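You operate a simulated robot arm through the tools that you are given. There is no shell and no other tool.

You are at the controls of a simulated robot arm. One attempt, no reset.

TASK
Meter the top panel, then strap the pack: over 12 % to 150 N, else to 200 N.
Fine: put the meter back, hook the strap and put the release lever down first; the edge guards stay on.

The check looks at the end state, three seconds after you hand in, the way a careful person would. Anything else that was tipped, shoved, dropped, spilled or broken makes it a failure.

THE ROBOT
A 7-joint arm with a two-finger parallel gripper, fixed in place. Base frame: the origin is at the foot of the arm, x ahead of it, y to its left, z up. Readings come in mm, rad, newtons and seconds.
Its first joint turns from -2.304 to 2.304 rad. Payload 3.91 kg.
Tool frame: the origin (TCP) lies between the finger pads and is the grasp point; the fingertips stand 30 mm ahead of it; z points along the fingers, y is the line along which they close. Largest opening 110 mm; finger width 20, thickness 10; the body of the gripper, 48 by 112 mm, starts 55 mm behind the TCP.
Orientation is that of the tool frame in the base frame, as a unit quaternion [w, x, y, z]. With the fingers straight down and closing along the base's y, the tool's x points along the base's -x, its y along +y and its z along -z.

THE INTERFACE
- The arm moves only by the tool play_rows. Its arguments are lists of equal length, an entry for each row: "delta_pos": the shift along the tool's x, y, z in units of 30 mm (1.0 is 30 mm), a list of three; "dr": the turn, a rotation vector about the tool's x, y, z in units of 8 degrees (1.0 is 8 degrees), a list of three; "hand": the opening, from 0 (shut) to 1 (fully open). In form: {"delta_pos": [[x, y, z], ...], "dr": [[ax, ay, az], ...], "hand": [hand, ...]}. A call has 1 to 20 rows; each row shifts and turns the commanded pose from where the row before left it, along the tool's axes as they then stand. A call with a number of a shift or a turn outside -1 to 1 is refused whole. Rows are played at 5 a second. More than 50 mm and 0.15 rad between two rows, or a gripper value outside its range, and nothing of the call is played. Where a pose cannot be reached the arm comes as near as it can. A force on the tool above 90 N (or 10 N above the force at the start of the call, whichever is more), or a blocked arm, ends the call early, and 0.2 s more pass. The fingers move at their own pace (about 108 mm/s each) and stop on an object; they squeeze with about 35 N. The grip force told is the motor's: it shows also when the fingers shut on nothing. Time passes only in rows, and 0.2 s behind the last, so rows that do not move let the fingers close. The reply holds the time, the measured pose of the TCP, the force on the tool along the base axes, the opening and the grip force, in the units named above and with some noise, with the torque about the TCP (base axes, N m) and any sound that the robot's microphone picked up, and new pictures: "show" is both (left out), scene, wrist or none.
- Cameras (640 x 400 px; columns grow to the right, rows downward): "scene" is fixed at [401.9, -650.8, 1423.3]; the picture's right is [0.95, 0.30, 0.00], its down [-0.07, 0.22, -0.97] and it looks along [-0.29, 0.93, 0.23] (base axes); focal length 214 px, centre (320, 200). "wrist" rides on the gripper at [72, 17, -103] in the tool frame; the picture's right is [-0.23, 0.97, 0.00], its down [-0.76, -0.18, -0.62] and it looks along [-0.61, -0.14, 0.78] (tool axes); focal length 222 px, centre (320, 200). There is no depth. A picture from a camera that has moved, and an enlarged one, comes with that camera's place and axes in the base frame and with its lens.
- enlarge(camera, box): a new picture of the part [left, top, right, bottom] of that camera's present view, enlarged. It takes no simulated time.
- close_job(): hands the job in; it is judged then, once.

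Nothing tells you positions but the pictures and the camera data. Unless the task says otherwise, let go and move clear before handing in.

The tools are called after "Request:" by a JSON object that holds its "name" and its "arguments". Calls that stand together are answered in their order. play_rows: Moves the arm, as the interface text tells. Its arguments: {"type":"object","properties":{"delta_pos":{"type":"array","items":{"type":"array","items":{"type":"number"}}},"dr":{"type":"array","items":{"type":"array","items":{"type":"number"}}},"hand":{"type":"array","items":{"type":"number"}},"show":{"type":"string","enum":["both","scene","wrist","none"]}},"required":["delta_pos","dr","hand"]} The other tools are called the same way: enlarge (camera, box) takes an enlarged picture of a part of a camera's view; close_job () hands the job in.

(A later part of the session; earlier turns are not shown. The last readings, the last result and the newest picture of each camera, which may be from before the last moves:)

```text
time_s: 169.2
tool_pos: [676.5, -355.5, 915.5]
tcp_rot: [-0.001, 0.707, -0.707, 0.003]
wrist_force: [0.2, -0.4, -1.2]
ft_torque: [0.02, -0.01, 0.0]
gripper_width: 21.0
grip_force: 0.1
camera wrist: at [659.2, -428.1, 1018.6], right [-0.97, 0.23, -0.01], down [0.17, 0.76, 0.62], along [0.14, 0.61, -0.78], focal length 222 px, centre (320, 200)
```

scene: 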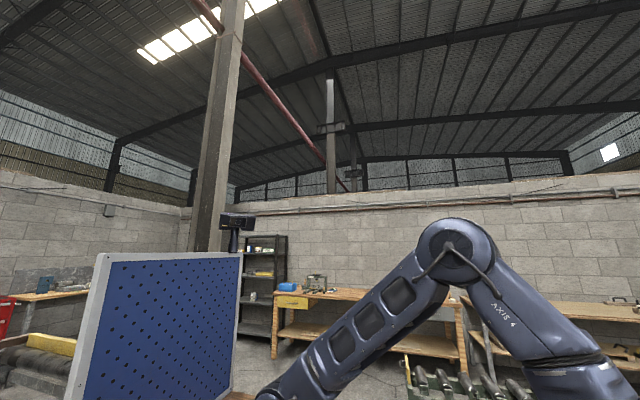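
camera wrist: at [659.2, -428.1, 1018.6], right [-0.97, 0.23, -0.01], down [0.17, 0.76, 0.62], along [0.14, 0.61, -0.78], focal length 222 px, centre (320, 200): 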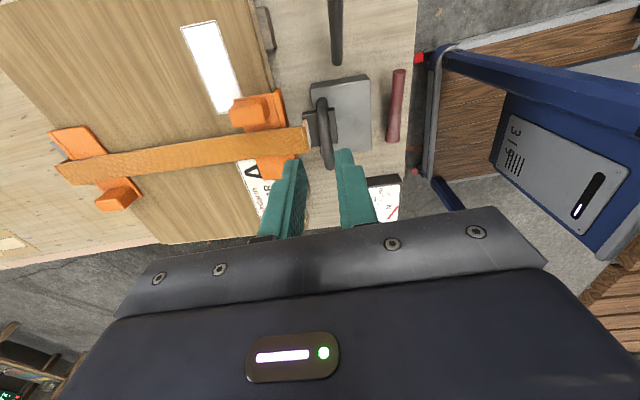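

Request:
{"name": "enlarge", "arguments": {"camera": "wrist", "box": [340, 20, 460, 220]}}

Request:
{"name": "enlarge", "arguments": {"camera": "wrist", "box": [0, 100, 200, 270]}}

```text
2.00 times, centred on (400, 120) of wrist
camera zoom: at [659.2, -428.1, 1018.6], right [-0.97, 0.23, -0.01], down [0.17, 0.76, 0.62], along [0.14, 0.61, -0.78], focal length 444 px, centre (160, 360)
```

zoom: 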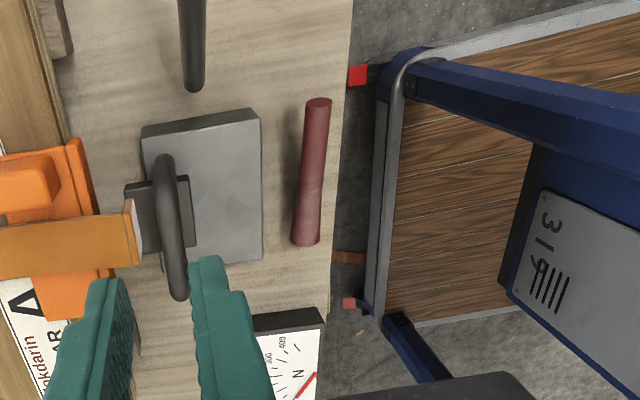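

```text
2.35 times, centred on (100, 185) of wrist
camera zoom: at [659.2, -428.1, 1018.6], right [-0.97, 0.23, -0.01], down [0.17, 0.76, 0.62], along [0.14, 0.61, -0.78], focal length 523 px, centre (838, 235)
```

zoom: 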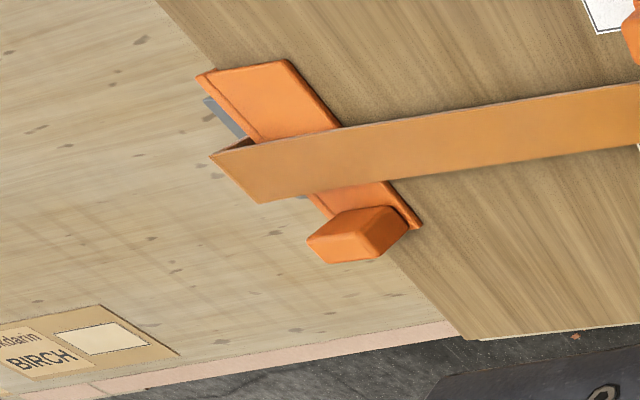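

The board has shifted toward the robot and now covers the lower sheets' edges. I'll go back to the exact pose of my t=12.4 s reference view (TCP 720.7, -357.2, 899.9, yaw 0) to measure the shift.

Request:
{"name": "play_rows", "arguments": {"delta_pos": [[0, 0, -0.5], [0, 0, 0], [0, 0, 0], [0, 0, 0], [0, 0, 0], [0, 0, 0], [0, 0, 0], [0, 0, 0], [0, 0, 0], [0, 0, 0], [0, 0, 0], [0, 0, 0], [0, 0, 0]], "dr": [[0, 0, 0], [0, 0, 1], [0, 0, 1], [0, 0, 1], [0, 0, 1], [0, 0, 1], [0, 0, 1], [0, 0, 1], [0, 0, 1], [0, 0, 1], [0, 0, 1], [0, 0, 1], [0, 0, 0.25]], "hand": [0.5, 1, 1, 1, 1, 1, 1, 1, 1, 1, 1, 1, 1], "show": "none"}}

Request:
{"name": "play_rows", "arguments": {"delta_pos": [[-0.74, -0.03, 0.5], [-0.74, -0.03, 0.5], [0, 0, 0]], "dr": [[0, 0, 0], [0, 0, 0], [0, 0, 0]], "hand": [1, 1, 1], "show": "wrist"}}

```text
time_s: 172.0
tool_pos: [676.4, -355.8, 932.1]
tcp_rot: [0.002, 0.0, 1.0, -0.001]
wrist_force: [-0.9, -0.4, 1.0]
ft_torque: [0.01, 0.0, -0.01]
gripper_width: 110.2
grip_force: 0.0
```

```text
time_s: 172.8
tool_pos: [719.4, -358.9, 900.0]
tcp_rot: [0.003, -0.001, 1.0, -0.001]
wrist_force: [-0.3, 0.2, -0.1]
ft_torque: [0.01, 0.01, 0.0]
gripper_width: 110.0
grip_force: 0.1
camera wrist: at [647.8, -341.1, 1003.7], right [0.23, 0.97, 0.0], down [0.76, -0.18, 0.63], along [0.61, -0.14, -0.78], focal length 222 px, centre (320, 200)
```

wrist: 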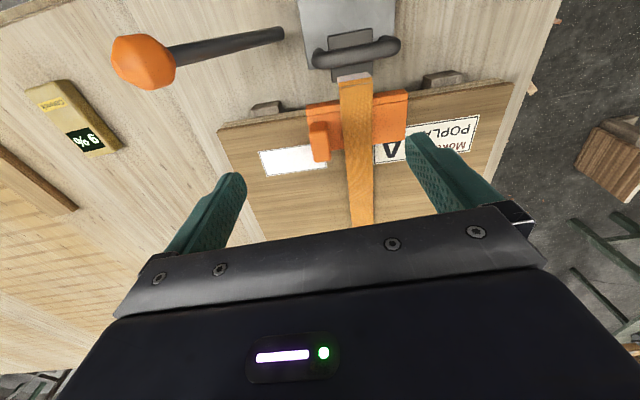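

Request:
{"name": "enlarge", "arguments": {"camera": "wrist", "box": [180, 0, 480, 200]}}

Request:
{"name": "enlarge", "arguments": {"camera": "wrist", "box": [20, 60, 180, 170]}}

Request:
{"name": "enlarge", "arguments": {"camera": "wrist", "box": [420, 0, 640, 200]}}

```text
2.00 times, centred on (330, 100) of wrist
camera zoom: at [647.8, -341.1, 1003.7], right [0.23, 0.97, 0.0], down [0.76, -0.18, 0.63], along [0.61, -0.14, -0.78], focal length 444 px, centre (300, 400)
```

zoom: 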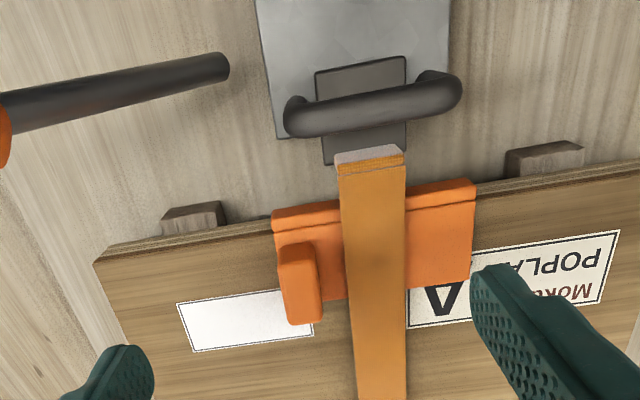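

```text
3.64 times, centred on (100, 115) of wrist
camera zoom: at [647.8, -341.1, 1003.7], right [0.23, 0.97, 0.0], down [0.76, -0.18, 0.63], along [0.61, -0.14, -0.78], focal length 808 px, centre (1120, 509)
```

zoom: 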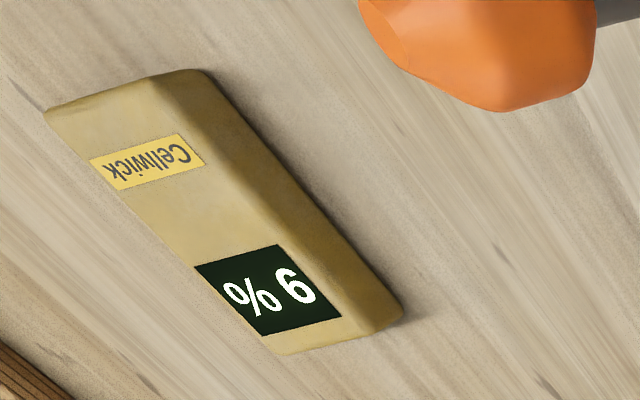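

```text
2.00 times, centred on (530, 100) of wrist
camera zoom: at [647.8, -341.1, 1003.7], right [0.23, 0.97, 0.0], down [0.76, -0.18, 0.63], along [0.61, -0.14, -0.78], focal length 444 px, centre (-100, 400)
```

zoom: 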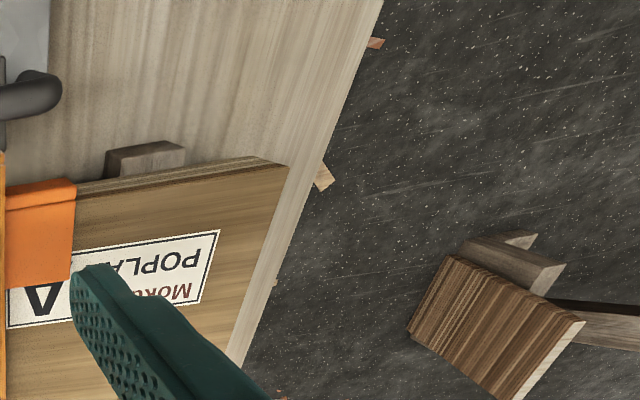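

Comparing views, the board carrying the tensioner and pack has shifted about (-27, +42) mm and rotated about 4°; my pushes against the lever stops and the strap pull did that. The meter is unmoved. I'll grip the tensioner block itself (98 mm wide) and carry the board back, starting by aligning above the block's near half with 4° yaw.

Request:
{"name": "play_rows", "arguments": {"delta_pos": [[0.8, 0.38, 0], [0.8, 0.38, 0], [0.8, 0.38, 0], [0.8, 0.38, 0], [0, 0, 0.7], [0, 0, 0.7]], "dr": [[0, 0, 0], [0, 0, 0], [0, 0, 0], [0, 0, 0], [0, 0, 0.25], [0, 0, 0.25]], "hand": [1, 1, 1, 1, 1, 1], "show": "wrist"}}

Request:
{"name": "enlarge", "arguments": {"camera": "wrist", "box": [200, 40, 440, 230]}}

```text
time_s: 174.2
tool_pos: [624.8, -312.4, 859.2]
tcp_rot: [0.003, 0.034, 0.999, 0.0]
wrist_force: [-1.2, 0.5, -0.2]
ft_torque: [0.01, 0.05, -0.02]
gripper_width: 109.8
grip_force: 0.0
camera wrist: at [553.5, -290.6, 962.8], right [0.29, 0.96, 0.0], down [0.74, -0.23, 0.63], along [0.6, -0.18, -0.78], focal length 222 px, centre (320, 200)
```

wrist: 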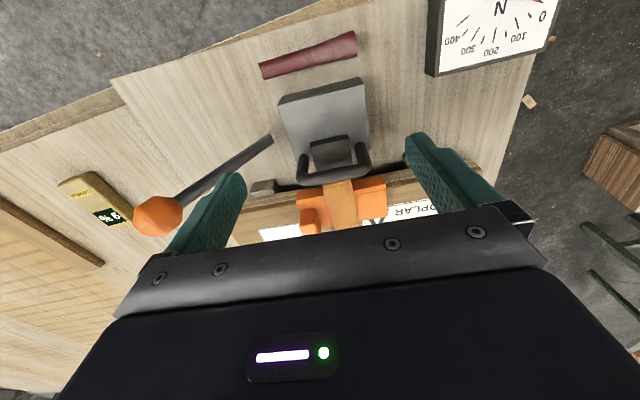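

```text
2.11 times, centred on (320, 135) of wrist
camera zoom: at [553.5, -290.6, 962.8], right [0.29, 0.96, 0.0], down [0.74, -0.23, 0.63], along [0.6, -0.18, -0.78], focal length 468 px, centre (320, 337)
```

zoom: 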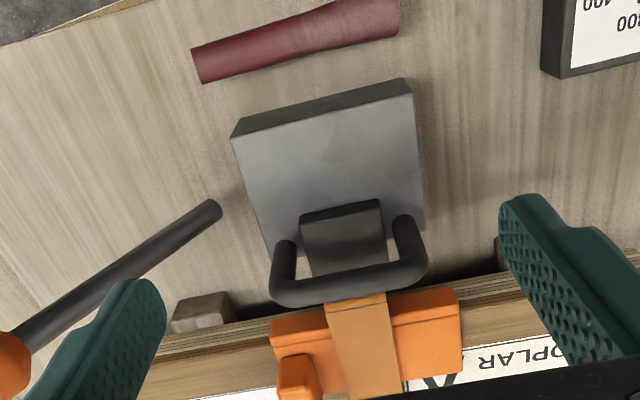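

Request:
{"name": "play_rows", "arguments": {"delta_pos": [[0.07, 0.05, 1], [0, 0, 1], [0, 0, 1], [0, 0, 0.6]], "dr": [[0, 0, 0], [0, 0, 0], [0, 0, 0], [0, 0, 0]], "hand": [1, 1, 1, 1], "show": "wrist"}}

Request:
{"name": "enlarge", "arguments": {"camera": "wrist", "box": [200, 60, 440, 240]}}

```text
time_s: 175.2
tool_pos: [623.9, -310.7, 751.9]
tcp_rot: [0.002, 0.034, 0.999, -0.001]
wrist_force: [-0.1, 0.5, -0.5]
ft_torque: [0.01, -0.03, 0.0]
gripper_width: 109.7
grip_force: 0.1
camera wrist: at [551.4, -289.9, 855.2], right [0.29, 0.96, 0.0], down [0.74, -0.23, 0.63], along [0.6, -0.18, -0.78], focal length 222 px, centre (320, 200)
```

wrist: 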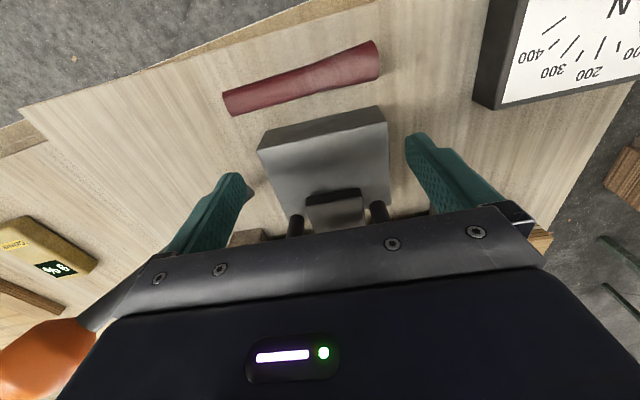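

```text
2.22 times, centred on (320, 150) of wrist
camera zoom: at [551.4, -289.9, 855.2], right [0.29, 0.96, 0.0], down [0.74, -0.23, 0.63], along [0.6, -0.18, -0.78], focal length 494 px, centre (320, 311)
```

zoom: 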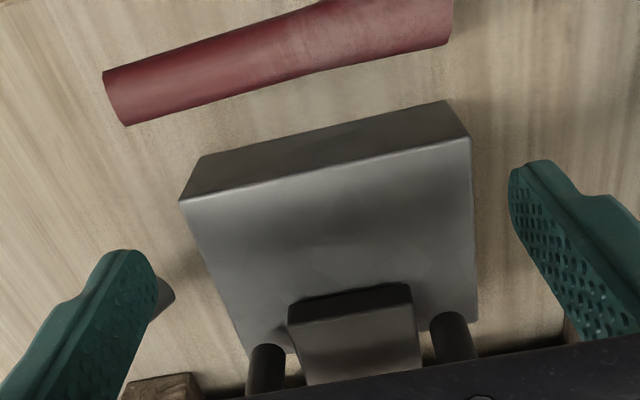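

Request:
{"name": "play_rows", "arguments": {"delta_pos": [[0, 0.02, 0.5], [0, 0, 0.5], [0, 0, 0.27], [0, 0, 0]], "dr": [[0, 0, 0], [0, 0, 0], [0, 0, 0], [0, 0, 0]], "hand": [1, 1, 1, 1], "show": "wrist"}}

Request:
{"name": "enlarge", "arguments": {"camera": "wrist", "box": [200, 60, 440, 240]}}

```text
time_s: 176.2
tool_pos: [622.9, -311.1, 712.8]
tcp_rot: [0.002, 0.034, 0.999, -0.001]
wrist_force: [-1.2, 0.0, -0.1]
ft_torque: [-0.01, 0.0, 0.02]
gripper_width: 110.0
grip_force: 0.1
camera wrist: at [551.6, -289.7, 815.9], right [0.29, 0.96, 0.0], down [0.74, -0.23, 0.63], along [0.6, -0.18, -0.78], focal length 222 px, centre (320, 200)
```

wrist: 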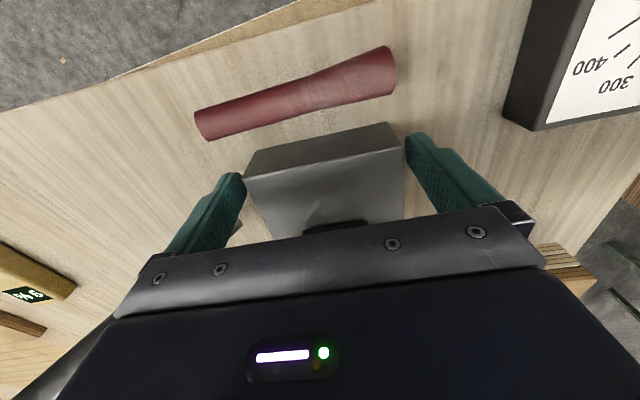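

```text
2.22 times, centred on (320, 150) of wrist
camera zoom: at [551.6, -289.7, 815.9], right [0.29, 0.96, 0.0], down [0.74, -0.23, 0.63], along [0.6, -0.18, -0.78], focal length 494 px, centre (320, 311)
```

zoom: 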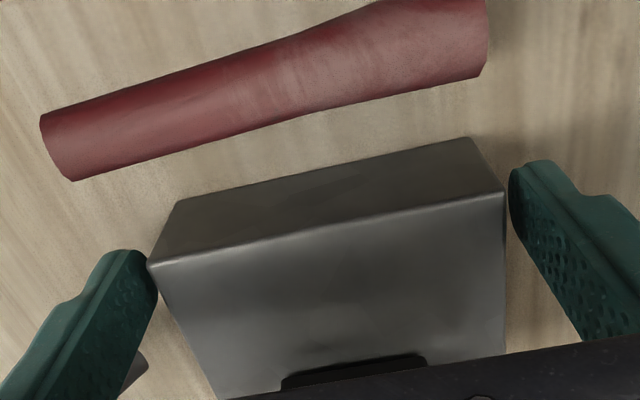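

The fingers now flank the block, so I'll close on it.

Request:
{"name": "play_rows", "arguments": {"delta_pos": [[0, 0, 0], [0, 0, 0], [0, 0, 0]], "dr": [[0, 0, 0], [0, 0, 0], [0, 0, 0]], "hand": [0.85, 0.75, 0.7], "show": "wrist"}}

```text
time_s: 177.0
tool_pos: [623.4, -312.3, 712.5]
tcp_rot: [0.002, 0.034, 0.999, -0.002]
wrist_force: [2.8, 15.5, 0.1]
ft_torque: [1.08, -0.78, -0.29]
gripper_width: 99.8
grip_force: 34.9
camera wrist: at [551.7, -288.9, 815.9], right [0.29, 0.96, 0.0], down [0.75, -0.23, 0.63], along [0.6, -0.18, -0.78], focal length 222 px, centre (320, 200)
```

wrist: 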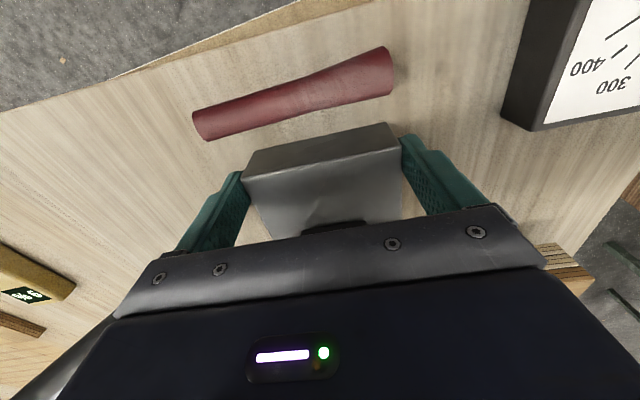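

Gripped at 100 mm. I'll move the board back slowly toward its original place, Δ≈(+25, -46) with -3.9° yaw, checking force after the first few rows.

Request:
{"name": "play_rows", "arguments": {"delta_pos": [[-0.074, -0.126, 0], [-0.074, -0.126, 0], [-0.074, -0.126, 0], [-0.074, -0.126, 0]], "dr": [[0, 0, -0.04], [0, 0, -0.04], [0, 0, -0.04], [0, 0, -0.04]], "hand": [0.7, 0.7, 0.7, 0.7], "show": "wrist"}}

```text
time_s: 178.0
tool_pos: [629.8, -326.9, 711.3]
tcp_rot: [0.003, 0.022, 1.0, -0.001]
wrist_force: [-17.3, 22.8, 8.9]
ft_torque: [0.6, 0.54, 1.03]
gripper_width: 100.1
grip_force: 35.1
camera wrist: at [557.5, -306.0, 815.5], right [0.27, 0.96, 0.0], down [0.75, -0.21, 0.63], along [0.6, -0.17, -0.78], focal length 222 px, centre (320, 200)
```

wrist: 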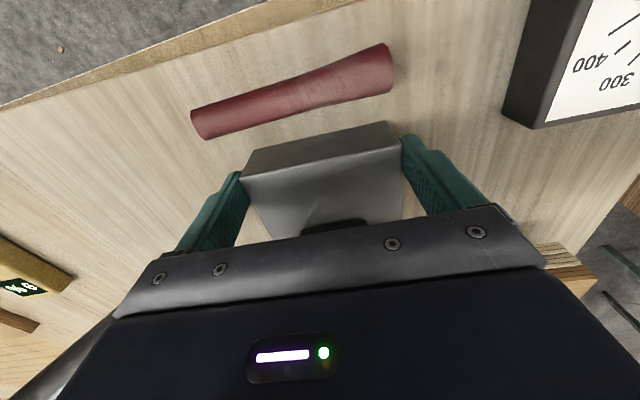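

The board moves with the grip at under 30 N. I'll continue the remaining distance.

Request:
{"name": "play_rows", "arguments": {"delta_pos": [[-0.074, -0.126, 0], [-0.074, -0.126, 0], [-0.074, -0.126, 0], [-0.074, -0.126, 0], [-0.074, -0.126, 0], [-0.074, -0.126, 0], [-0.074, -0.126, 0], [-0.074, -0.126, 0]], "dr": [[0, 0, -0.04], [0, 0, -0.04], [0, 0, -0.04], [0, 0, -0.04], [0, 0, -0.04], [0, 0, -0.04], [0, 0, -0.04], [0, 0, -0.04]], "hand": [0.7, 0.7, 0.7, 0.7, 0.7, 0.7, 0.7, 0.7], "show": "wrist"}}

```text
time_s: 179.8
tool_pos: [648.5, -358.8, 713.7]
tcp_rot: [0.004, -0.001, 1.0, -0.002]
wrist_force: [-6.6, 17.5, -0.2]
ft_torque: [0.79, 0.44, 1.79]
gripper_width: 100.0
grip_force: 34.7
camera wrist: at [575.8, -340.7, 816.0], right [0.23, 0.97, 0.0], down [0.76, -0.18, 0.63], along [0.61, -0.14, -0.78], focal length 222 px, centre (320, 200)
```

wrist: 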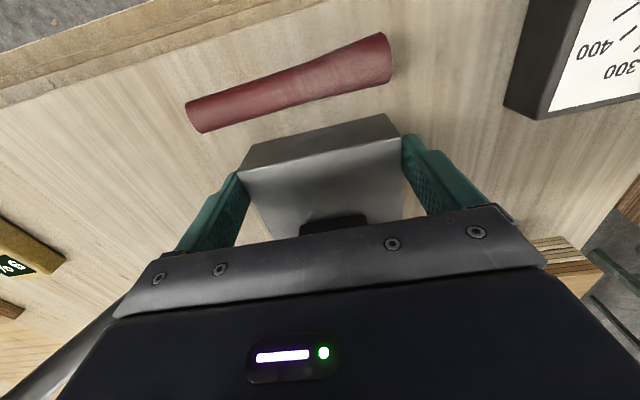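

Request:
{"name": "play_rows", "arguments": {"delta_pos": [[0, 0, 0], [0, 0, 0], [0, 0, -0.5], [0, 0, -1], [0, 0, -1], [0, 0, -1], [0, 0, -1], [0, 0, -1], [-0.8, 0.02, -0.7], [-0.8, 0.02, 0], [-0.8, 0.02, 0]], "dr": [[0, 0, 0], [0, 0, 0], [0, 0, 0], [0, 0, 0], [0, 0, 0], [0, 0, 0], [0, 0, 0], [0, 0, 0], [0, 0, 0], [0, 0, 0], [0, 0, 0]], "hand": [0.95, 1, 1, 1, 1, 1, 1, 1, 1, 1, 1], "show": "wrist"}}

Request:
{"name": "enlarge", "arguments": {"camera": "wrist", "box": [180, 0, 480, 200]}}

```text
time_s: 182.2
tool_pos: [717.8, -356.1, 901.3]
tcp_rot: [0.002, -0.001, 1.0, -0.001]
wrist_force: [-0.6, -1.0, -0.2]
ft_torque: [-0.03, -0.03, -0.01]
gripper_width: 110.0
grip_force: 0.1
camera wrist: at [645.3, -338.7, 1005.0], right [0.23, 0.97, 0.0], down [0.76, -0.18, 0.63], along [0.61, -0.14, -0.78], focal length 222 px, centre (320, 200)
```

wrist: 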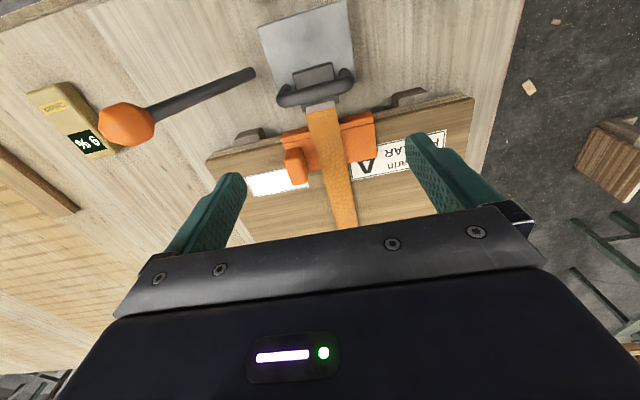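

```text
2.00 times, centred on (330, 100) of wrist
camera zoom: at [645.3, -338.7, 1005.0], right [0.23, 0.97, 0.0], down [0.76, -0.18, 0.63], along [0.61, -0.14, -0.78], focal length 444 px, centre (300, 400)
```

zoom: 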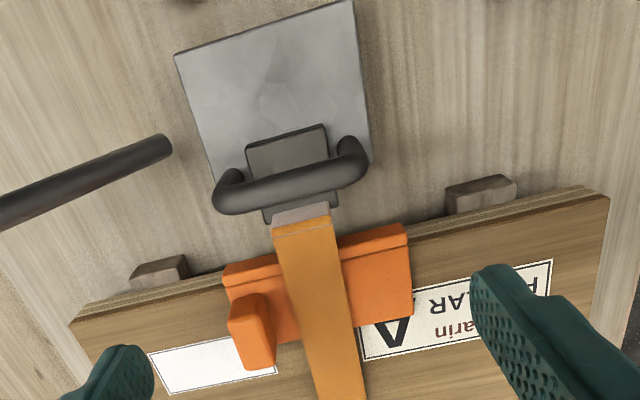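

The board is back to within about 8 mm of its original place; I'll fine-tune that at the end. The gauge didn't respond, so I'll check from the front and low whether the release lever is fully down and how the hook sits.

Request:
{"name": "play_rows", "arguments": {"delta_pos": [[1, 0, 0], [1, 0, 0], [1, 0, 0], [1, 0, 0], [1, 0, 0], [1, 0, 0], [1, 0, 0.6], [0.4, 0, 0.6], [0, 0, 0.6], [0, 0, 0.6], [0, 0, 0], [0, 0, 0]], "dr": [[0, 0, 0], [0, 0, 0], [0, 0, 0], [0, 0, 0], [0, 0, 0], [0, 0, 0], [0, 0, 0], [0, 0, 0], [0, -1, 0], [0, -1, 0], [0, -1, 0], [0, -1, 0]], "hand": [1, 1, 1, 1, 1, 1, 1, 1, 1, 1, 1, 1], "show": "wrist"}}

Request:
{"name": "enlarge", "arguments": {"camera": "wrist", "box": [260, 80, 420, 240]}}

Request:
{"name": "enlarge", "arguments": {"camera": "wrist", "box": [290, 110, 390, 190]}}

```text
time_s: 184.8
tool_pos: [507.9, -362.8, 824.5]
tcp_rot: [0.279, -0.002, 0.96, -0.001]
wrist_force: [0.5, 1.9, 1.0]
ft_torque: [0.03, 0.02, -0.05]
gripper_width: 110.2
grip_force: 0.0
out of reach, approached as far as the arm can: row 12
camera wrist: at [391.2, -344.8, 874.6], right [0.19, 0.97, 0.12], down [0.31, -0.18, 0.93], along [0.93, -0.14, -0.34], focal length 222 px, centre (320, 200)
```

wrist: 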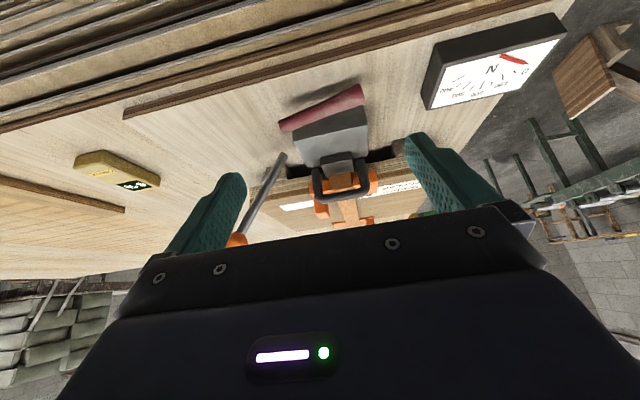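

```text
2.50 times, centred on (340, 160) of wrist
camera zoom: at [391.2, -344.8, 874.6], right [0.19, 0.97, 0.12], down [0.31, -0.18, 0.93], along [0.93, -0.14, -0.34], focal length 555 px, centre (270, 300)
```

zoom: 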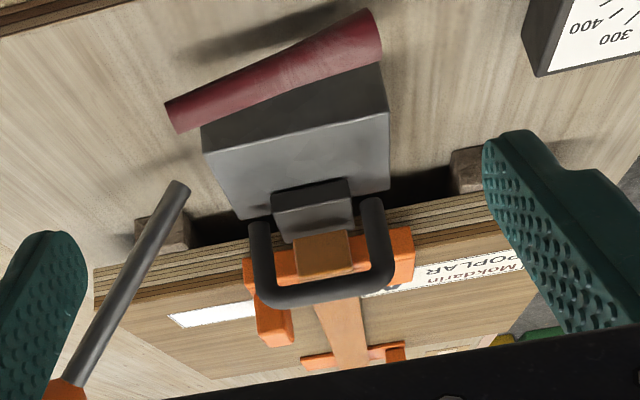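

```text
5.00 times, centred on (340, 150) of wrist
camera zoom: at [391.2, -344.8, 874.6], right [0.19, 0.97, 0.12], down [0.31, -0.18, 0.93], along [0.93, -0.14, -0.34], focal length 1111 px, centre (220, 450)
```

zoom: 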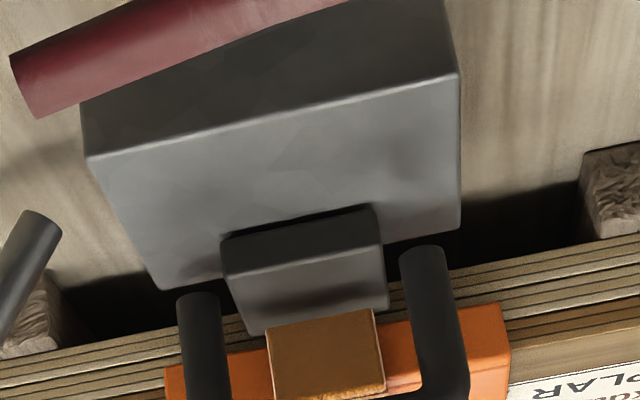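

The lever still stands about 12° above horizontal (tip at z≈710), so it may not be fully down. I'll press again right at its tip and see if it goes further.

Request:
{"name": "play_rows", "arguments": {"delta_pos": [[0, 0, 0], [0, 0, 0], [0, 0, 0], [0, 0, 0], [0, 0, 0], [-0.95, -0.3, 0], [-0.95, -0.3, 0], [-0.85, -0.3, 0.3]], "dr": [[0, 1, 0], [0, 1, 0], [0, 1, 0], [0, 1, 0], [0, 0, 0], [0, 0, 0], [0, 0, 0], [0, 0, 0]], "hand": [0.5, 0, 0, 0, 0, 0, 0, 0], "show": "wrist"}}

Request:
{"name": "enlarge", "arguments": {"camera": "wrist", "box": [220, 60, 420, 240]}}

```text
time_s: 186.6
tool_pos: [590.4, -391.5, 815.6]
tcp_rot: [0.002, 0.0, 1.0, -0.001]
wrist_force: [-0.1, -0.6, -1.1]
ft_torque: [0.0, 0.01, 0.02]
gripper_width: 0.1
grip_force: 35.4
camera wrist: at [517.9, -374.2, 919.3], right [0.23, 0.97, 0.0], down [0.76, -0.18, 0.63], along [0.61, -0.14, -0.78], focal length 222 px, centre (320, 200)
```

wrist: 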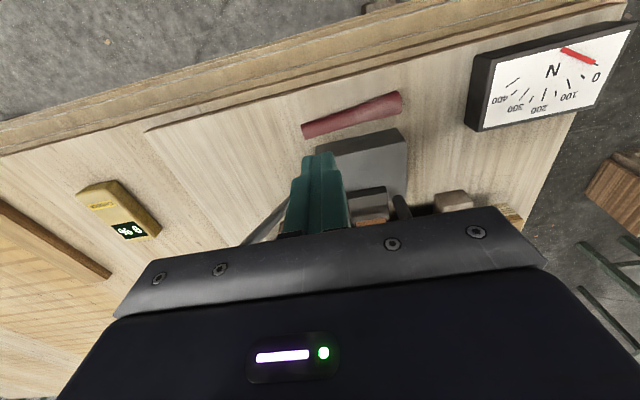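

```text
2.22 times, centred on (320, 150) of wrist
camera zoom: at [517.9, -374.2, 919.3], right [0.23, 0.97, 0.0], down [0.76, -0.18, 0.63], along [0.61, -0.14, -0.78], focal length 494 px, centre (320, 311)
```

zoom: 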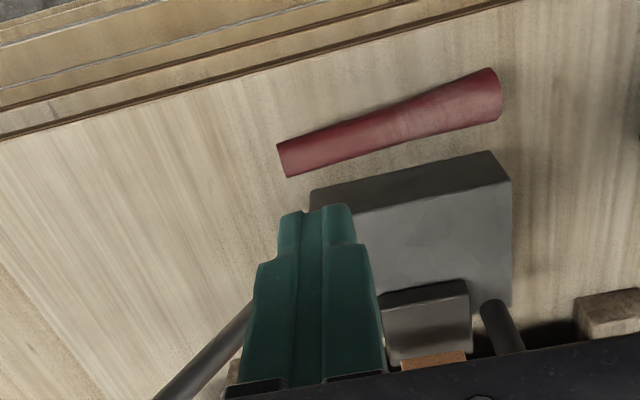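

Request:
{"name": "play_rows", "arguments": {"delta_pos": [[-0.14, -0.33, 0.5], [0, 0, 0.8], [0, 0, 0.6]], "dr": [[0, 0, 0], [0, 0, 0], [0, 0, 0]], "hand": [0, 0, 0], "show": "wrist"}}

Request:
{"name": "play_rows", "arguments": {"delta_pos": [[0, 0, 0.15], [0, 0, 0.1]], "dr": [[0, 0, 0], [0, 0, 0]], "hand": [0, 0], "show": "none"}}

Request:
{"name": "play_rows", "arguments": {"delta_pos": [[0, 0, 0.1], [0, 0, 0]], "dr": [[0, 0, 0], [0, 0, 0]], "hand": [0, 0], "show": "none"}}

```text
time_s: 187.4
tool_pos: [594.3, -401.6, 759.5]
tcp_rot: [0.003, 0.001, 1.0, -0.002]
wrist_force: [-0.3, -0.4, 1.0]
ft_torque: [0.01, 0.01, -0.01]
gripper_width: 0.1
grip_force: 34.8
camera wrist: at [521.3, -383.4, 862.5], right [0.23, 0.97, 0.0], down [0.76, -0.18, 0.63], along [0.61, -0.14, -0.78], focal length 222 px, centre (320, 200)
```

wrist: 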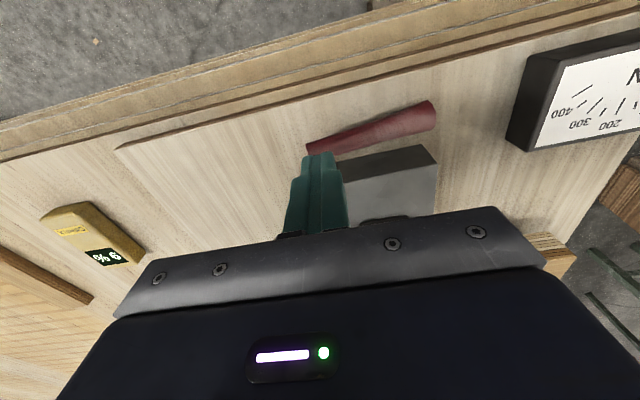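

```text
time_s: 188.0
tool_pos: [594.7, -401.4, 749.8]
tcp_rot: [0.002, 0.002, 1.0, -0.001]
wrist_force: [0.8, -0.1, -0.5]
ft_torque: [0.0, -0.03, 0.03]
gripper_width: 0.1
grip_force: 34.7
```

```text
time_s: 188.6
tool_pos: [593.7, -400.9, 748.9]
tcp_rot: [0.002, 0.001, 1.0, -0.001]
wrist_force: [0.6, 0.7, 0.1]
ft_torque: [-0.03, 0.02, 0.0]
gripper_width: 0.1
grip_force: 34.9
```

Request:
{"name": "play_rows", "arguments": {"delta_pos": [[0, 0, 0.1], [0, 0, 0.1]], "dr": [[0, 0, 0], [0, 0, 0]], "hand": [0, 0], "show": "none"}}

Request:
{"name": "play_rows", "arguments": {"delta_pos": [[0, 0, 0.08], [0, 0, 0.08]], "dr": [[0, 0, 0], [0, 0, 0]], "hand": [0, 0], "show": "none"}}

Request:
{"name": "play_rows", "arguments": {"delta_pos": [[0, 0, 0.06], [0, 0, 0]], "dr": [[0, 0, 0], [0, 0, 0]], "hand": [0, 0], "show": "wrist"}}

```text
time_s: 189.2
tool_pos: [594.4, -400.3, 744.1]
tcp_rot: [0.003, 0.001, 1.0, -0.001]
wrist_force: [0.0, 0.1, 0.2]
ft_torque: [-0.01, 0.0, 0.01]
gripper_width: 0.0
grip_force: 34.8
```

```text
time_s: 189.8
tool_pos: [594.9, -400.6, 740.0]
tcp_rot: [0.003, 0.001, 1.0, -0.002]
wrist_force: [-6.4, 3.3, 34.2]
ft_torque: [-0.19, 0.01, -0.04]
gripper_width: 0.0
grip_force: 34.5
```

```text
time_s: 190.4
tool_pos: [595.2, -400.2, 739.3]
tcp_rot: [0.005, 0.001, 1.0, -0.003]
wrist_force: [-9.2, 1.6, 80.2]
ft_torque: [-0.76, -0.13, -0.07]
gripper_width: 0.4
grip_force: 35.2
camera wrist: at [521.2, -382.9, 841.9], right [0.23, 0.97, 0.0], down [0.76, -0.18, 0.63], along [0.61, -0.15, -0.78], focal length 222 px, centre (320, 200)
```

wrist: 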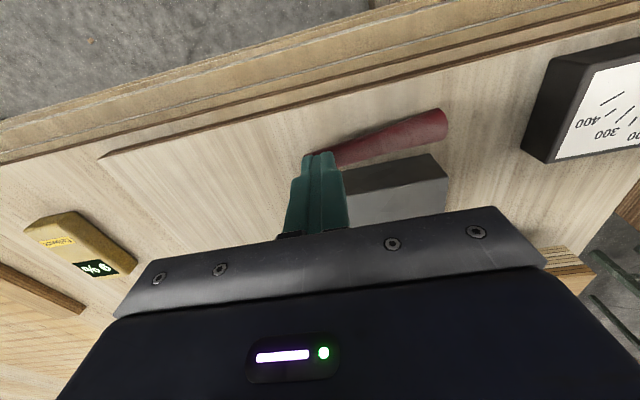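

The lever is at its hard lower limit (about 0.2 rad), so the release lever is down. The open question is the hook, so I'll rise and look at the pack-facing side of the tensioner from the +x+y direction with a larger yaw, in case there is a catch I haven't seen.

Request:
{"name": "play_rows", "arguments": {"delta_pos": [[0, 0, -1], [0, 0, -1], [0, 0, -1], [0, 0, -1], [0, 0, -1], [0, 0, -1], [0, 0, -0.5], [-0.9, 0.75, 0], [-0.9, 0.75, 0], [-0.9, 0.75, 0], [-0.9, 0.75, 0], [-0.9, 0.75, 0], [-0.9, 0.75, 0], [-0.9, 0.75, 0]], "dr": [[0, 0, 0], [0, 0, 0], [0, 0, 0], [0, 0, 0], [0, 0, 0], [0, 0, 0], [0, 0, 0], [0, 0, 0], [0, 0, 0], [0, 0, 0], [0, 0, 0], [0, 0, 0], [0, 0, 0], [0, 0, 0]], "hand": [0, 0, 0, 0, 0, 0, 0, 0, 0, 0, 0, 0, 0, 0], "show": "none"}}

Request:
{"name": "play_rows", "arguments": {"delta_pos": [[0, 0, 0], [0, 0, 0], [0, 0, 0], [0, 0, 0], [0, 0, 0], [0, 0, 0], [0, 0, 0], [0, 0, 0], [0, 0, 0], [0, 0, 0], [0, 0, 0], [0, 0, 0], [0, 0, 0], [0, 0, 0], [0, 0, 0], [0, 0, 0], [0, 0, 0]], "dr": [[0, 0, 1], [0, 0, 1], [0, 0, 1], [0, 0, 1], [0, 0, 1], [0, 0, 1], [0, 0, 1], [0, 0, 1], [0, 0, 1], [0, 0, 1], [0, 0, 1], [0, 0, 1], [0, 0, 1], [0, 0, 1], [0, 0, 1], [0, 0, 1], [0, 0, 1]], "hand": [0, 0, 0, 0, 0, 0, 0, 0, 0, 0, 0, 0, 0, 0, 0, 0, 0], "show": "wrist"}}

```text
time_s: 193.4
tool_pos: [784.5, -242.5, 931.7]
tcp_rot: [0.002, 0.001, 1.0, -0.001]
wrist_force: [-1.3, -1.4, 0.0]
ft_torque: [0.06, 0.04, 0.01]
gripper_width: 0.1
grip_force: 35.3
```

```text
time_s: 197.0
tool_pos: [783.3, -241.7, 932.4]
tcp_rot: [0.002, 0.928, 0.373, 0.001]
wrist_force: [-0.3, 0.0, 0.1]
ft_torque: [-0.03, 0.0, -0.02]
gripper_width: 0.1
grip_force: 34.9
camera wrist: at [846.1, -204.3, 1035.7], right [0.51, -0.86, 0.0], down [-0.68, -0.4, 0.62], along [-0.53, -0.32, -0.78], focal length 222 px, centre (320, 200)
```

wrist: 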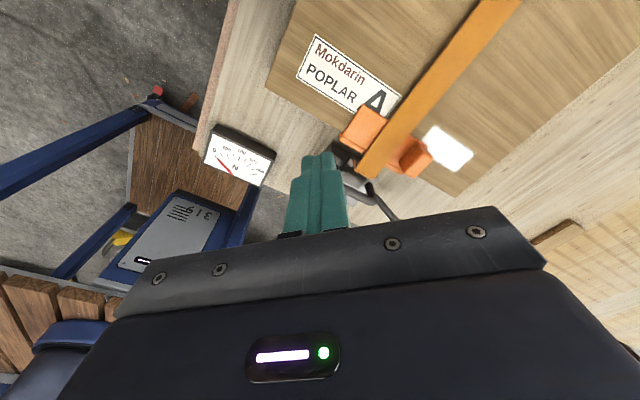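

Request:
{"name": "play_rows", "arguments": {"delta_pos": [[0, 0, 1], [0, 0, 1], [0, 0, 1], [0, 0, 0.9], [0, 0, 0], [0, 0, 0], [0, 0, 0], [0, 0, 0], [0, 0, 0]], "dr": [[0, 0, 0], [0, 0, 0], [0, 0, 0], [0, 0, 0], [0, -1, 0], [0, -1, 0], [0, -1, 0], [0, -1, 0], [0, -1, 0]], "hand": [0, 0, 0, 0, 0, 0, 0, 0, 0], "show": "wrist"}}

Request:
{"name": "enlarge", "arguments": {"camera": "wrist", "box": [200, 60, 440, 220]}}

```text
time_s: 199.0
tool_pos: [783.5, -244.1, 816.4]
tcp_rot: [0.131, 0.872, 0.35, -0.316]
wrist_force: [0.6, -0.7, 0.0]
ft_torque: [0.02, 0.0, -0.01]
gripper_width: 0.1
grip_force: 34.4
camera wrist: at [882.9, -170.9, 848.9], right [0.55, -0.82, 0.15], down [-0.26, 0.01, 0.97], along [-0.79, -0.57, -0.21], focal length 222 px, centre (320, 200)
```

wrist: 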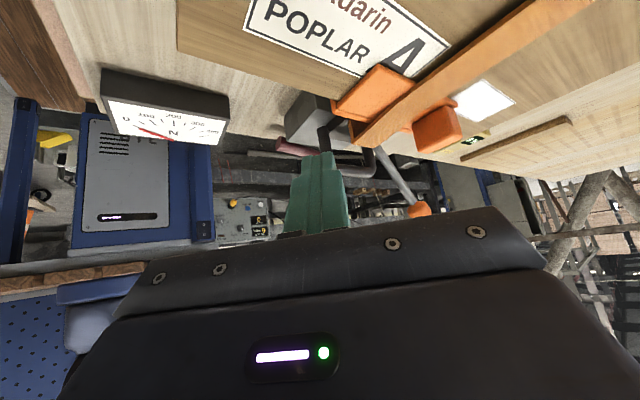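

```text
2.50 times, centred on (320, 140) of wrist
camera zoom: at [882.9, -170.9, 848.9], right [0.55, -0.82, 0.15], down [-0.26, 0.01, 0.97], along [-0.79, -0.57, -0.21], focal length 555 px, centre (320, 350)
```

zoom: 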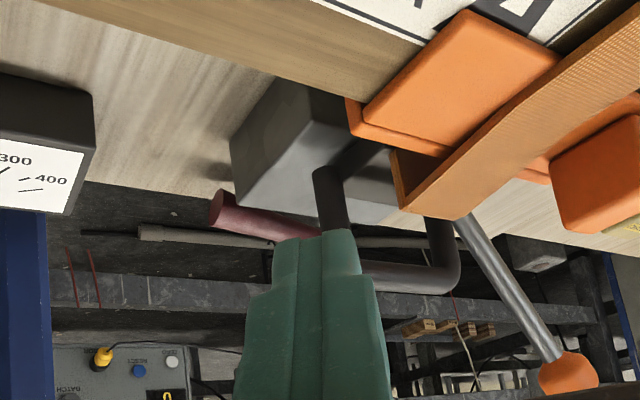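

Request:
{"name": "enlarge", "arguments": {"camera": "wrist", "box": [330, 50, 450, 150]}}

Request:
{"name": "enlarge", "arguments": {"camera": "wrist", "box": [270, 80, 390, 180]}}

```text
4.00 times, centred on (390, 100) of wrist
camera zoom: at [882.9, -170.9, 848.9], right [0.55, -0.82, 0.15], down [-0.26, 0.01, 0.97], along [-0.79, -0.57, -0.21], focal length 888 px, centre (40, 600)
```

zoom: 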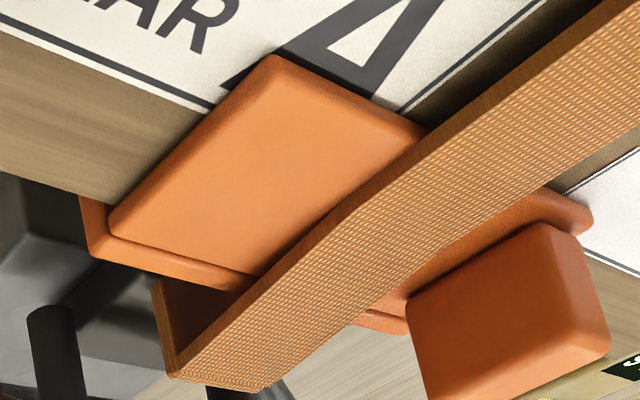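

```text
4.00 times, centred on (330, 130) of wrist
camera zoom: at [882.9, -170.9, 848.9], right [0.55, -0.82, 0.15], down [-0.26, 0.01, 0.97], along [-0.79, -0.57, -0.21], focal length 888 px, centre (280, 480)
```

zoom: 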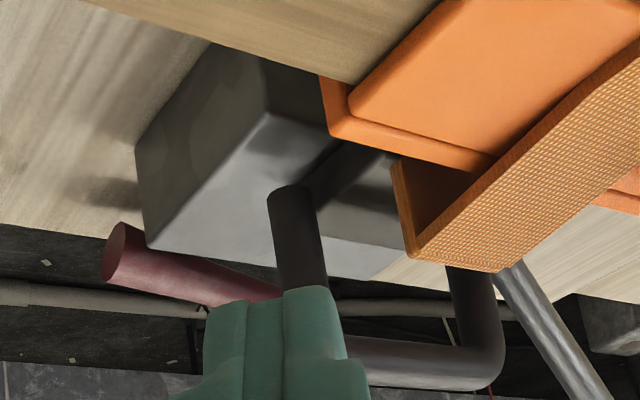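

This view is useful: the strap's last section rises off the near guard, so the plate is being held up by the block's top. I'd like a level side view from +y to see exactly how the plate meets the block.

Request:
{"name": "play_rows", "arguments": {"delta_pos": [[0, 0, 0], [0, 0, 0], [0, 0, 0], [0, 0, 0], [0, 0, 0], [0, 0, -1], [0, 0, -1], [0, 0, 0], [0, 0, 0], [0, 0, 0], [0, 0, 0], [0, 0, 0], [0, 0, 0]], "dr": [[0, 1, 0], [0, 1, 0], [0, 1, 0], [0, 1, 0], [0, 1, 0], [0, 0, 0], [0, 0, 0], [0, 0, -1], [0, 0, -1], [0, 0, -1], [0, 0, -1], [0, 0, -1], [0, 0, -0.75]], "hand": [0, 0, 0, 0, 0, 0, 0, 0, 0, 0, 0, 0, 0], "show": "none"}}

Request:
{"name": "play_rows", "arguments": {"delta_pos": [[0.5, -1, 0], [0.5, -1, 0], [0.5, -1, 0], [0.5, -0.95, 0], [0, 0, 0], [0, 0, 0], [0, 0, 0], [0, 0, 0], [0, 0, 0], [0, 0, 0], [0.743, 0, 0.669], [0.743, 0, 0.669], [0.743, 0, 0.669], [0.743, 0, 0.669]], "dr": [[0, 0, 0], [0, 0, 0], [0, 0, 0], [0, 0, 0], [0, -1, 0], [0, -1, 0], [0, -1, 0], [0, -1, 0], [0, -1, 0], [0, -1, 0], [0, 0, 0], [0, 0, 0], [0, 0, 0], [0, 0, 0]], "hand": [0, 0, 0, 0, 0, 0, 0, 0, 0, 0, 0, 0, 0, 0], "show": "wrist"}}

Request:
{"name": "enlarge", "arguments": {"camera": "wrist", "box": [300, 100, 460, 200]}}

```text
time_s: 201.8
tool_pos: [782.8, -243.5, 874.0]
tcp_rot: [0.003, 0.706, 0.708, 0.002]
wrist_force: [0.2, 0.0, 0.0]
ft_torque: [0.0, -0.02, -0.01]
gripper_width: 0.1
grip_force: 35.3
```

```text
time_s: 204.8
tool_pos: [665.0, -182.7, 754.8]
tcp_rot: [0.29, 0.647, 0.645, -0.287]
wrist_force: [0.4, 1.1, -0.3]
ft_torque: [0.0, -0.01, -0.02]
gripper_width: 0.2
grip_force: 35.4
camera wrist: at [682.2, -57.4, 769.7], right [0.97, -0.15, 0.17], down [-0.18, -0.04, 0.98], along [-0.14, -0.99, -0.07], focal length 222 px, centre (320, 200)
```

wrist: 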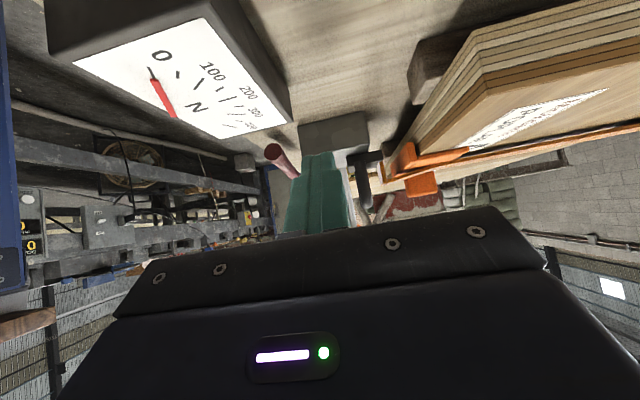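

```text
4.00 times, centred on (380, 150) of wrist
camera zoom: at [682.2, -57.4, 769.7], right [0.97, -0.15, 0.17], down [-0.18, -0.04, 0.98], along [-0.14, -0.99, -0.07], focal length 888 px, centre (80, 400)
```

zoom: 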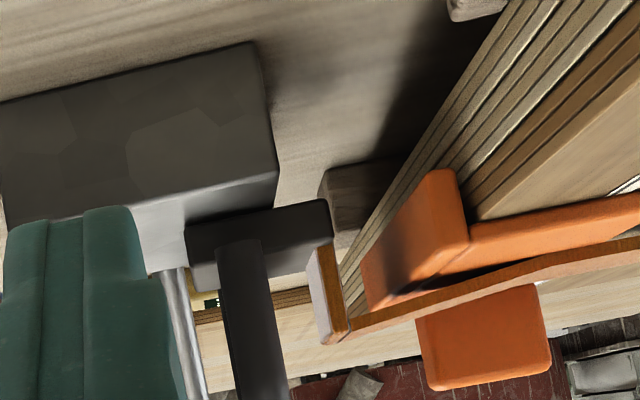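

The plate lies flat on the block's top, but about 25 mm short of centre, and the strap's far end overhangs beyond its anchor. I'll inspect the far anchor closely in profile to see why the strap isn't reaching.

Request:
{"name": "play_rows", "arguments": {"delta_pos": [[-0.743, 0, -0.669], [-0.743, 0, -0.669], [-0.743, 0, -0.669], [-0.743, 0, -0.669], [0, 1, 0], [0, 1, 0], [0, 1, 0], [0, 1, 0], [0, 1, 0], [0, 1, 0], [0, 1, 0], [0, 1, 0], [0, 1, 0], [0, 1, 0], [0, 1, 0]], "dr": [[0, 0, 0], [0, 0, 0], [0, 0, 0], [0, 0, 0], [0, 0, 0], [0, 0, 0], [0, 0, 0], [0, 0, 0], [0, 0, 0], [0, 0, 0], [0, 0, 0], [0, 0, 0], [0, 0, 0], [0, 0, 0], [0, 0, 0]], "hand": [0, 0, 0, 0, 0, 0, 0, 0, 0, 0, 0, 0, 0, 0, 0], "show": "wrist"}}

Request:
{"name": "enlarge", "arguments": {"camera": "wrist", "box": [280, 60, 480, 200]}}

```text
time_s: 208.0
tool_pos: [994.4, -182.5, 876.8]
tcp_rot: [0.291, 0.646, 0.646, -0.286]
wrist_force: [-0.2, 0.3, 0.4]
ft_torque: [0.05, 0.05, -0.04]
gripper_width: 0.1
grip_force: 35.4
camera wrist: at [1011.8, -57.3, 891.9], right [0.97, -0.15, 0.17], down [-0.18, -0.04, 0.98], along [-0.14, -0.99, -0.07], focal length 222 px, centre (320, 200)
```

wrist: 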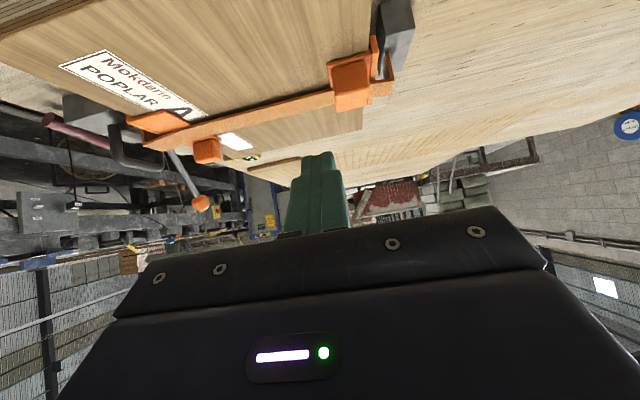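

```text
2.86 times, centred on (380, 130) of wrist
camera zoom: at [1011.8, -57.3, 891.9], right [0.97, -0.15, 0.17], down [-0.18, -0.04, 0.98], along [-0.14, -0.99, -0.07], focal length 635 px, centre (149, 400)
```

zoom: 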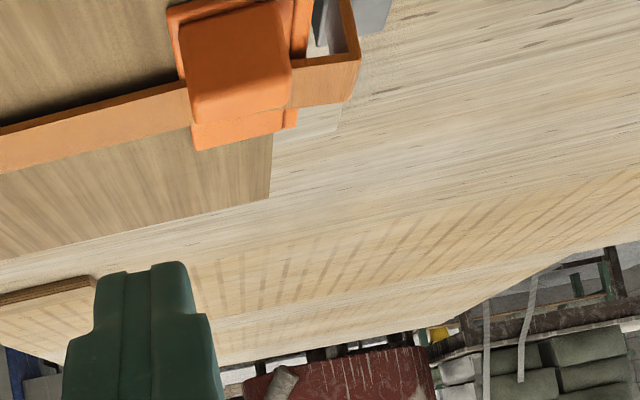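

Request:
{"name": "enlarge", "arguments": {"camera": "wrist", "box": [310, 0, 430, 120]}}

Request:
{"name": "enlarge", "arguments": {"camera": "wrist", "box": [100, 90, 400, 190]}}

```text
3.33 times, centred on (370, 60) of wrist
camera zoom: at [1011.8, -57.3, 891.9], right [0.97, -0.15, 0.17], down [-0.18, -0.04, 0.98], along [-0.14, -0.99, -0.07], focal length 740 px, centre (153, 667)
```

zoom: 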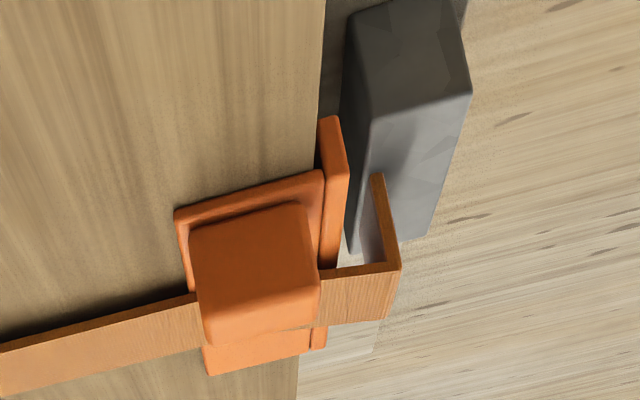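

```text
2.13 times, centred on (250, 140) of wrist
camera zoom: at [1011.8, -57.3, 891.9], right [0.97, -0.15, 0.17], down [-0.18, -0.04, 0.98], along [-0.14, -0.99, -0.07], focal length 474 px, centre (469, 328)
```

zoom: 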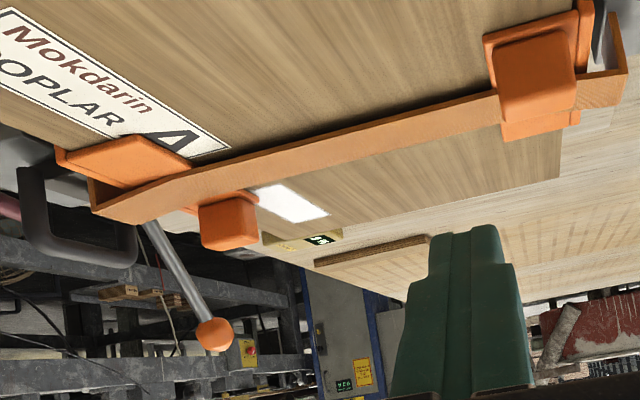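

The anchor looks as designed: a grey block with the strap leg vertical on top of it. So the hook likely sits where intended. I'll re-check the pump: grip the ball, take it to the bottom, let go there, and see what the gauge and lever do.

Request:
{"name": "play_rows", "arguments": {"delta_pos": [[0, 0, 0], [0, 0, 0], [0, 0, 0], [0, 0, 0], [0, 0, 0], [0, 0, 0], [0, 0, -1], [0, 0, -0.5], [0, -1, 0], [0, -1, 0], [0, -1, 0], [0, -1, 0], [0, -1, 0], [0, -1, 0], [0, -1, 0]], "dr": [[0, 1, 0], [0, 1, 0], [0, 1, 0], [0, 1, 0], [0, 1, 0], [0, 1, 0], [0, 0, 0], [0, 0, 0], [0, 0, 0], [0, 0, 0], [0, 0, 0], [0, 0, 0], [0, 0, 0], [0, 0, 0], [0, 0, 0]], "hand": [0, 0, 0, 0, 0, 0, 0, 0, 0, 0, 0, 0, 0, 0, 0], "show": "none"}}

Request:
{"name": "play_rows", "arguments": {"delta_pos": [[0, 0, 0], [0, 0, 0], [0, 0, 0], [0, 0, 0], [0, 0, 0], [0, 0, 0], [0, 0, 0], [0, 0, 0], [0, 0, 0], [0, 0, 0], [0, 0, 0], [0, 0, 0], [0, 0, 0], [0, 0, 0], [0, 0, 0], [0, 0, 0], [0, 0, 0], [0, 0, 0], [0, 0, 0], [0, 0, 0]], "dr": [[0, 0, -1], [0, 0, -1], [0, 0, -1], [0, 0, -1], [0, 0, -1], [0, 0, -1], [0, 0, -1], [0, 0, -1], [0, 0, -1], [0, 0, -1], [0, 0, -1], [0, 0, -1], [0, 0, -1], [0, 0, -1], [0, 0, -1], [0, 0, -1], [0, 0, -1], [0, 0, -1], [0, 0, -1], [0, 0, -1]], "hand": [0, 0, 0, 0, 0, 0, 0, 0, 0, 0, 0, 0, 0, 0, 0, 0, 0, 0, 0, 0], "show": "none"}}

```text
time_s: 211.2
tool_pos: [783.4, -182.4, 919.6]
tcp_rot: [0.003, 0.707, 0.707, 0.001]
wrist_force: [0.0, 0.1, 0.3]
ft_torque: [0.01, -0.01, -0.03]
gripper_width: 0.0
grip_force: 34.7
```

```text
time_s: 215.4
tool_pos: [784.8, -182.7, 921.1]
tcp_rot: [0.0, -0.574, 0.819, -0.002]
wrist_force: [-0.5, -0.1, -0.4]
ft_torque: [0.0, -0.04, -0.02]
gripper_width: 0.0
grip_force: 35.3
```

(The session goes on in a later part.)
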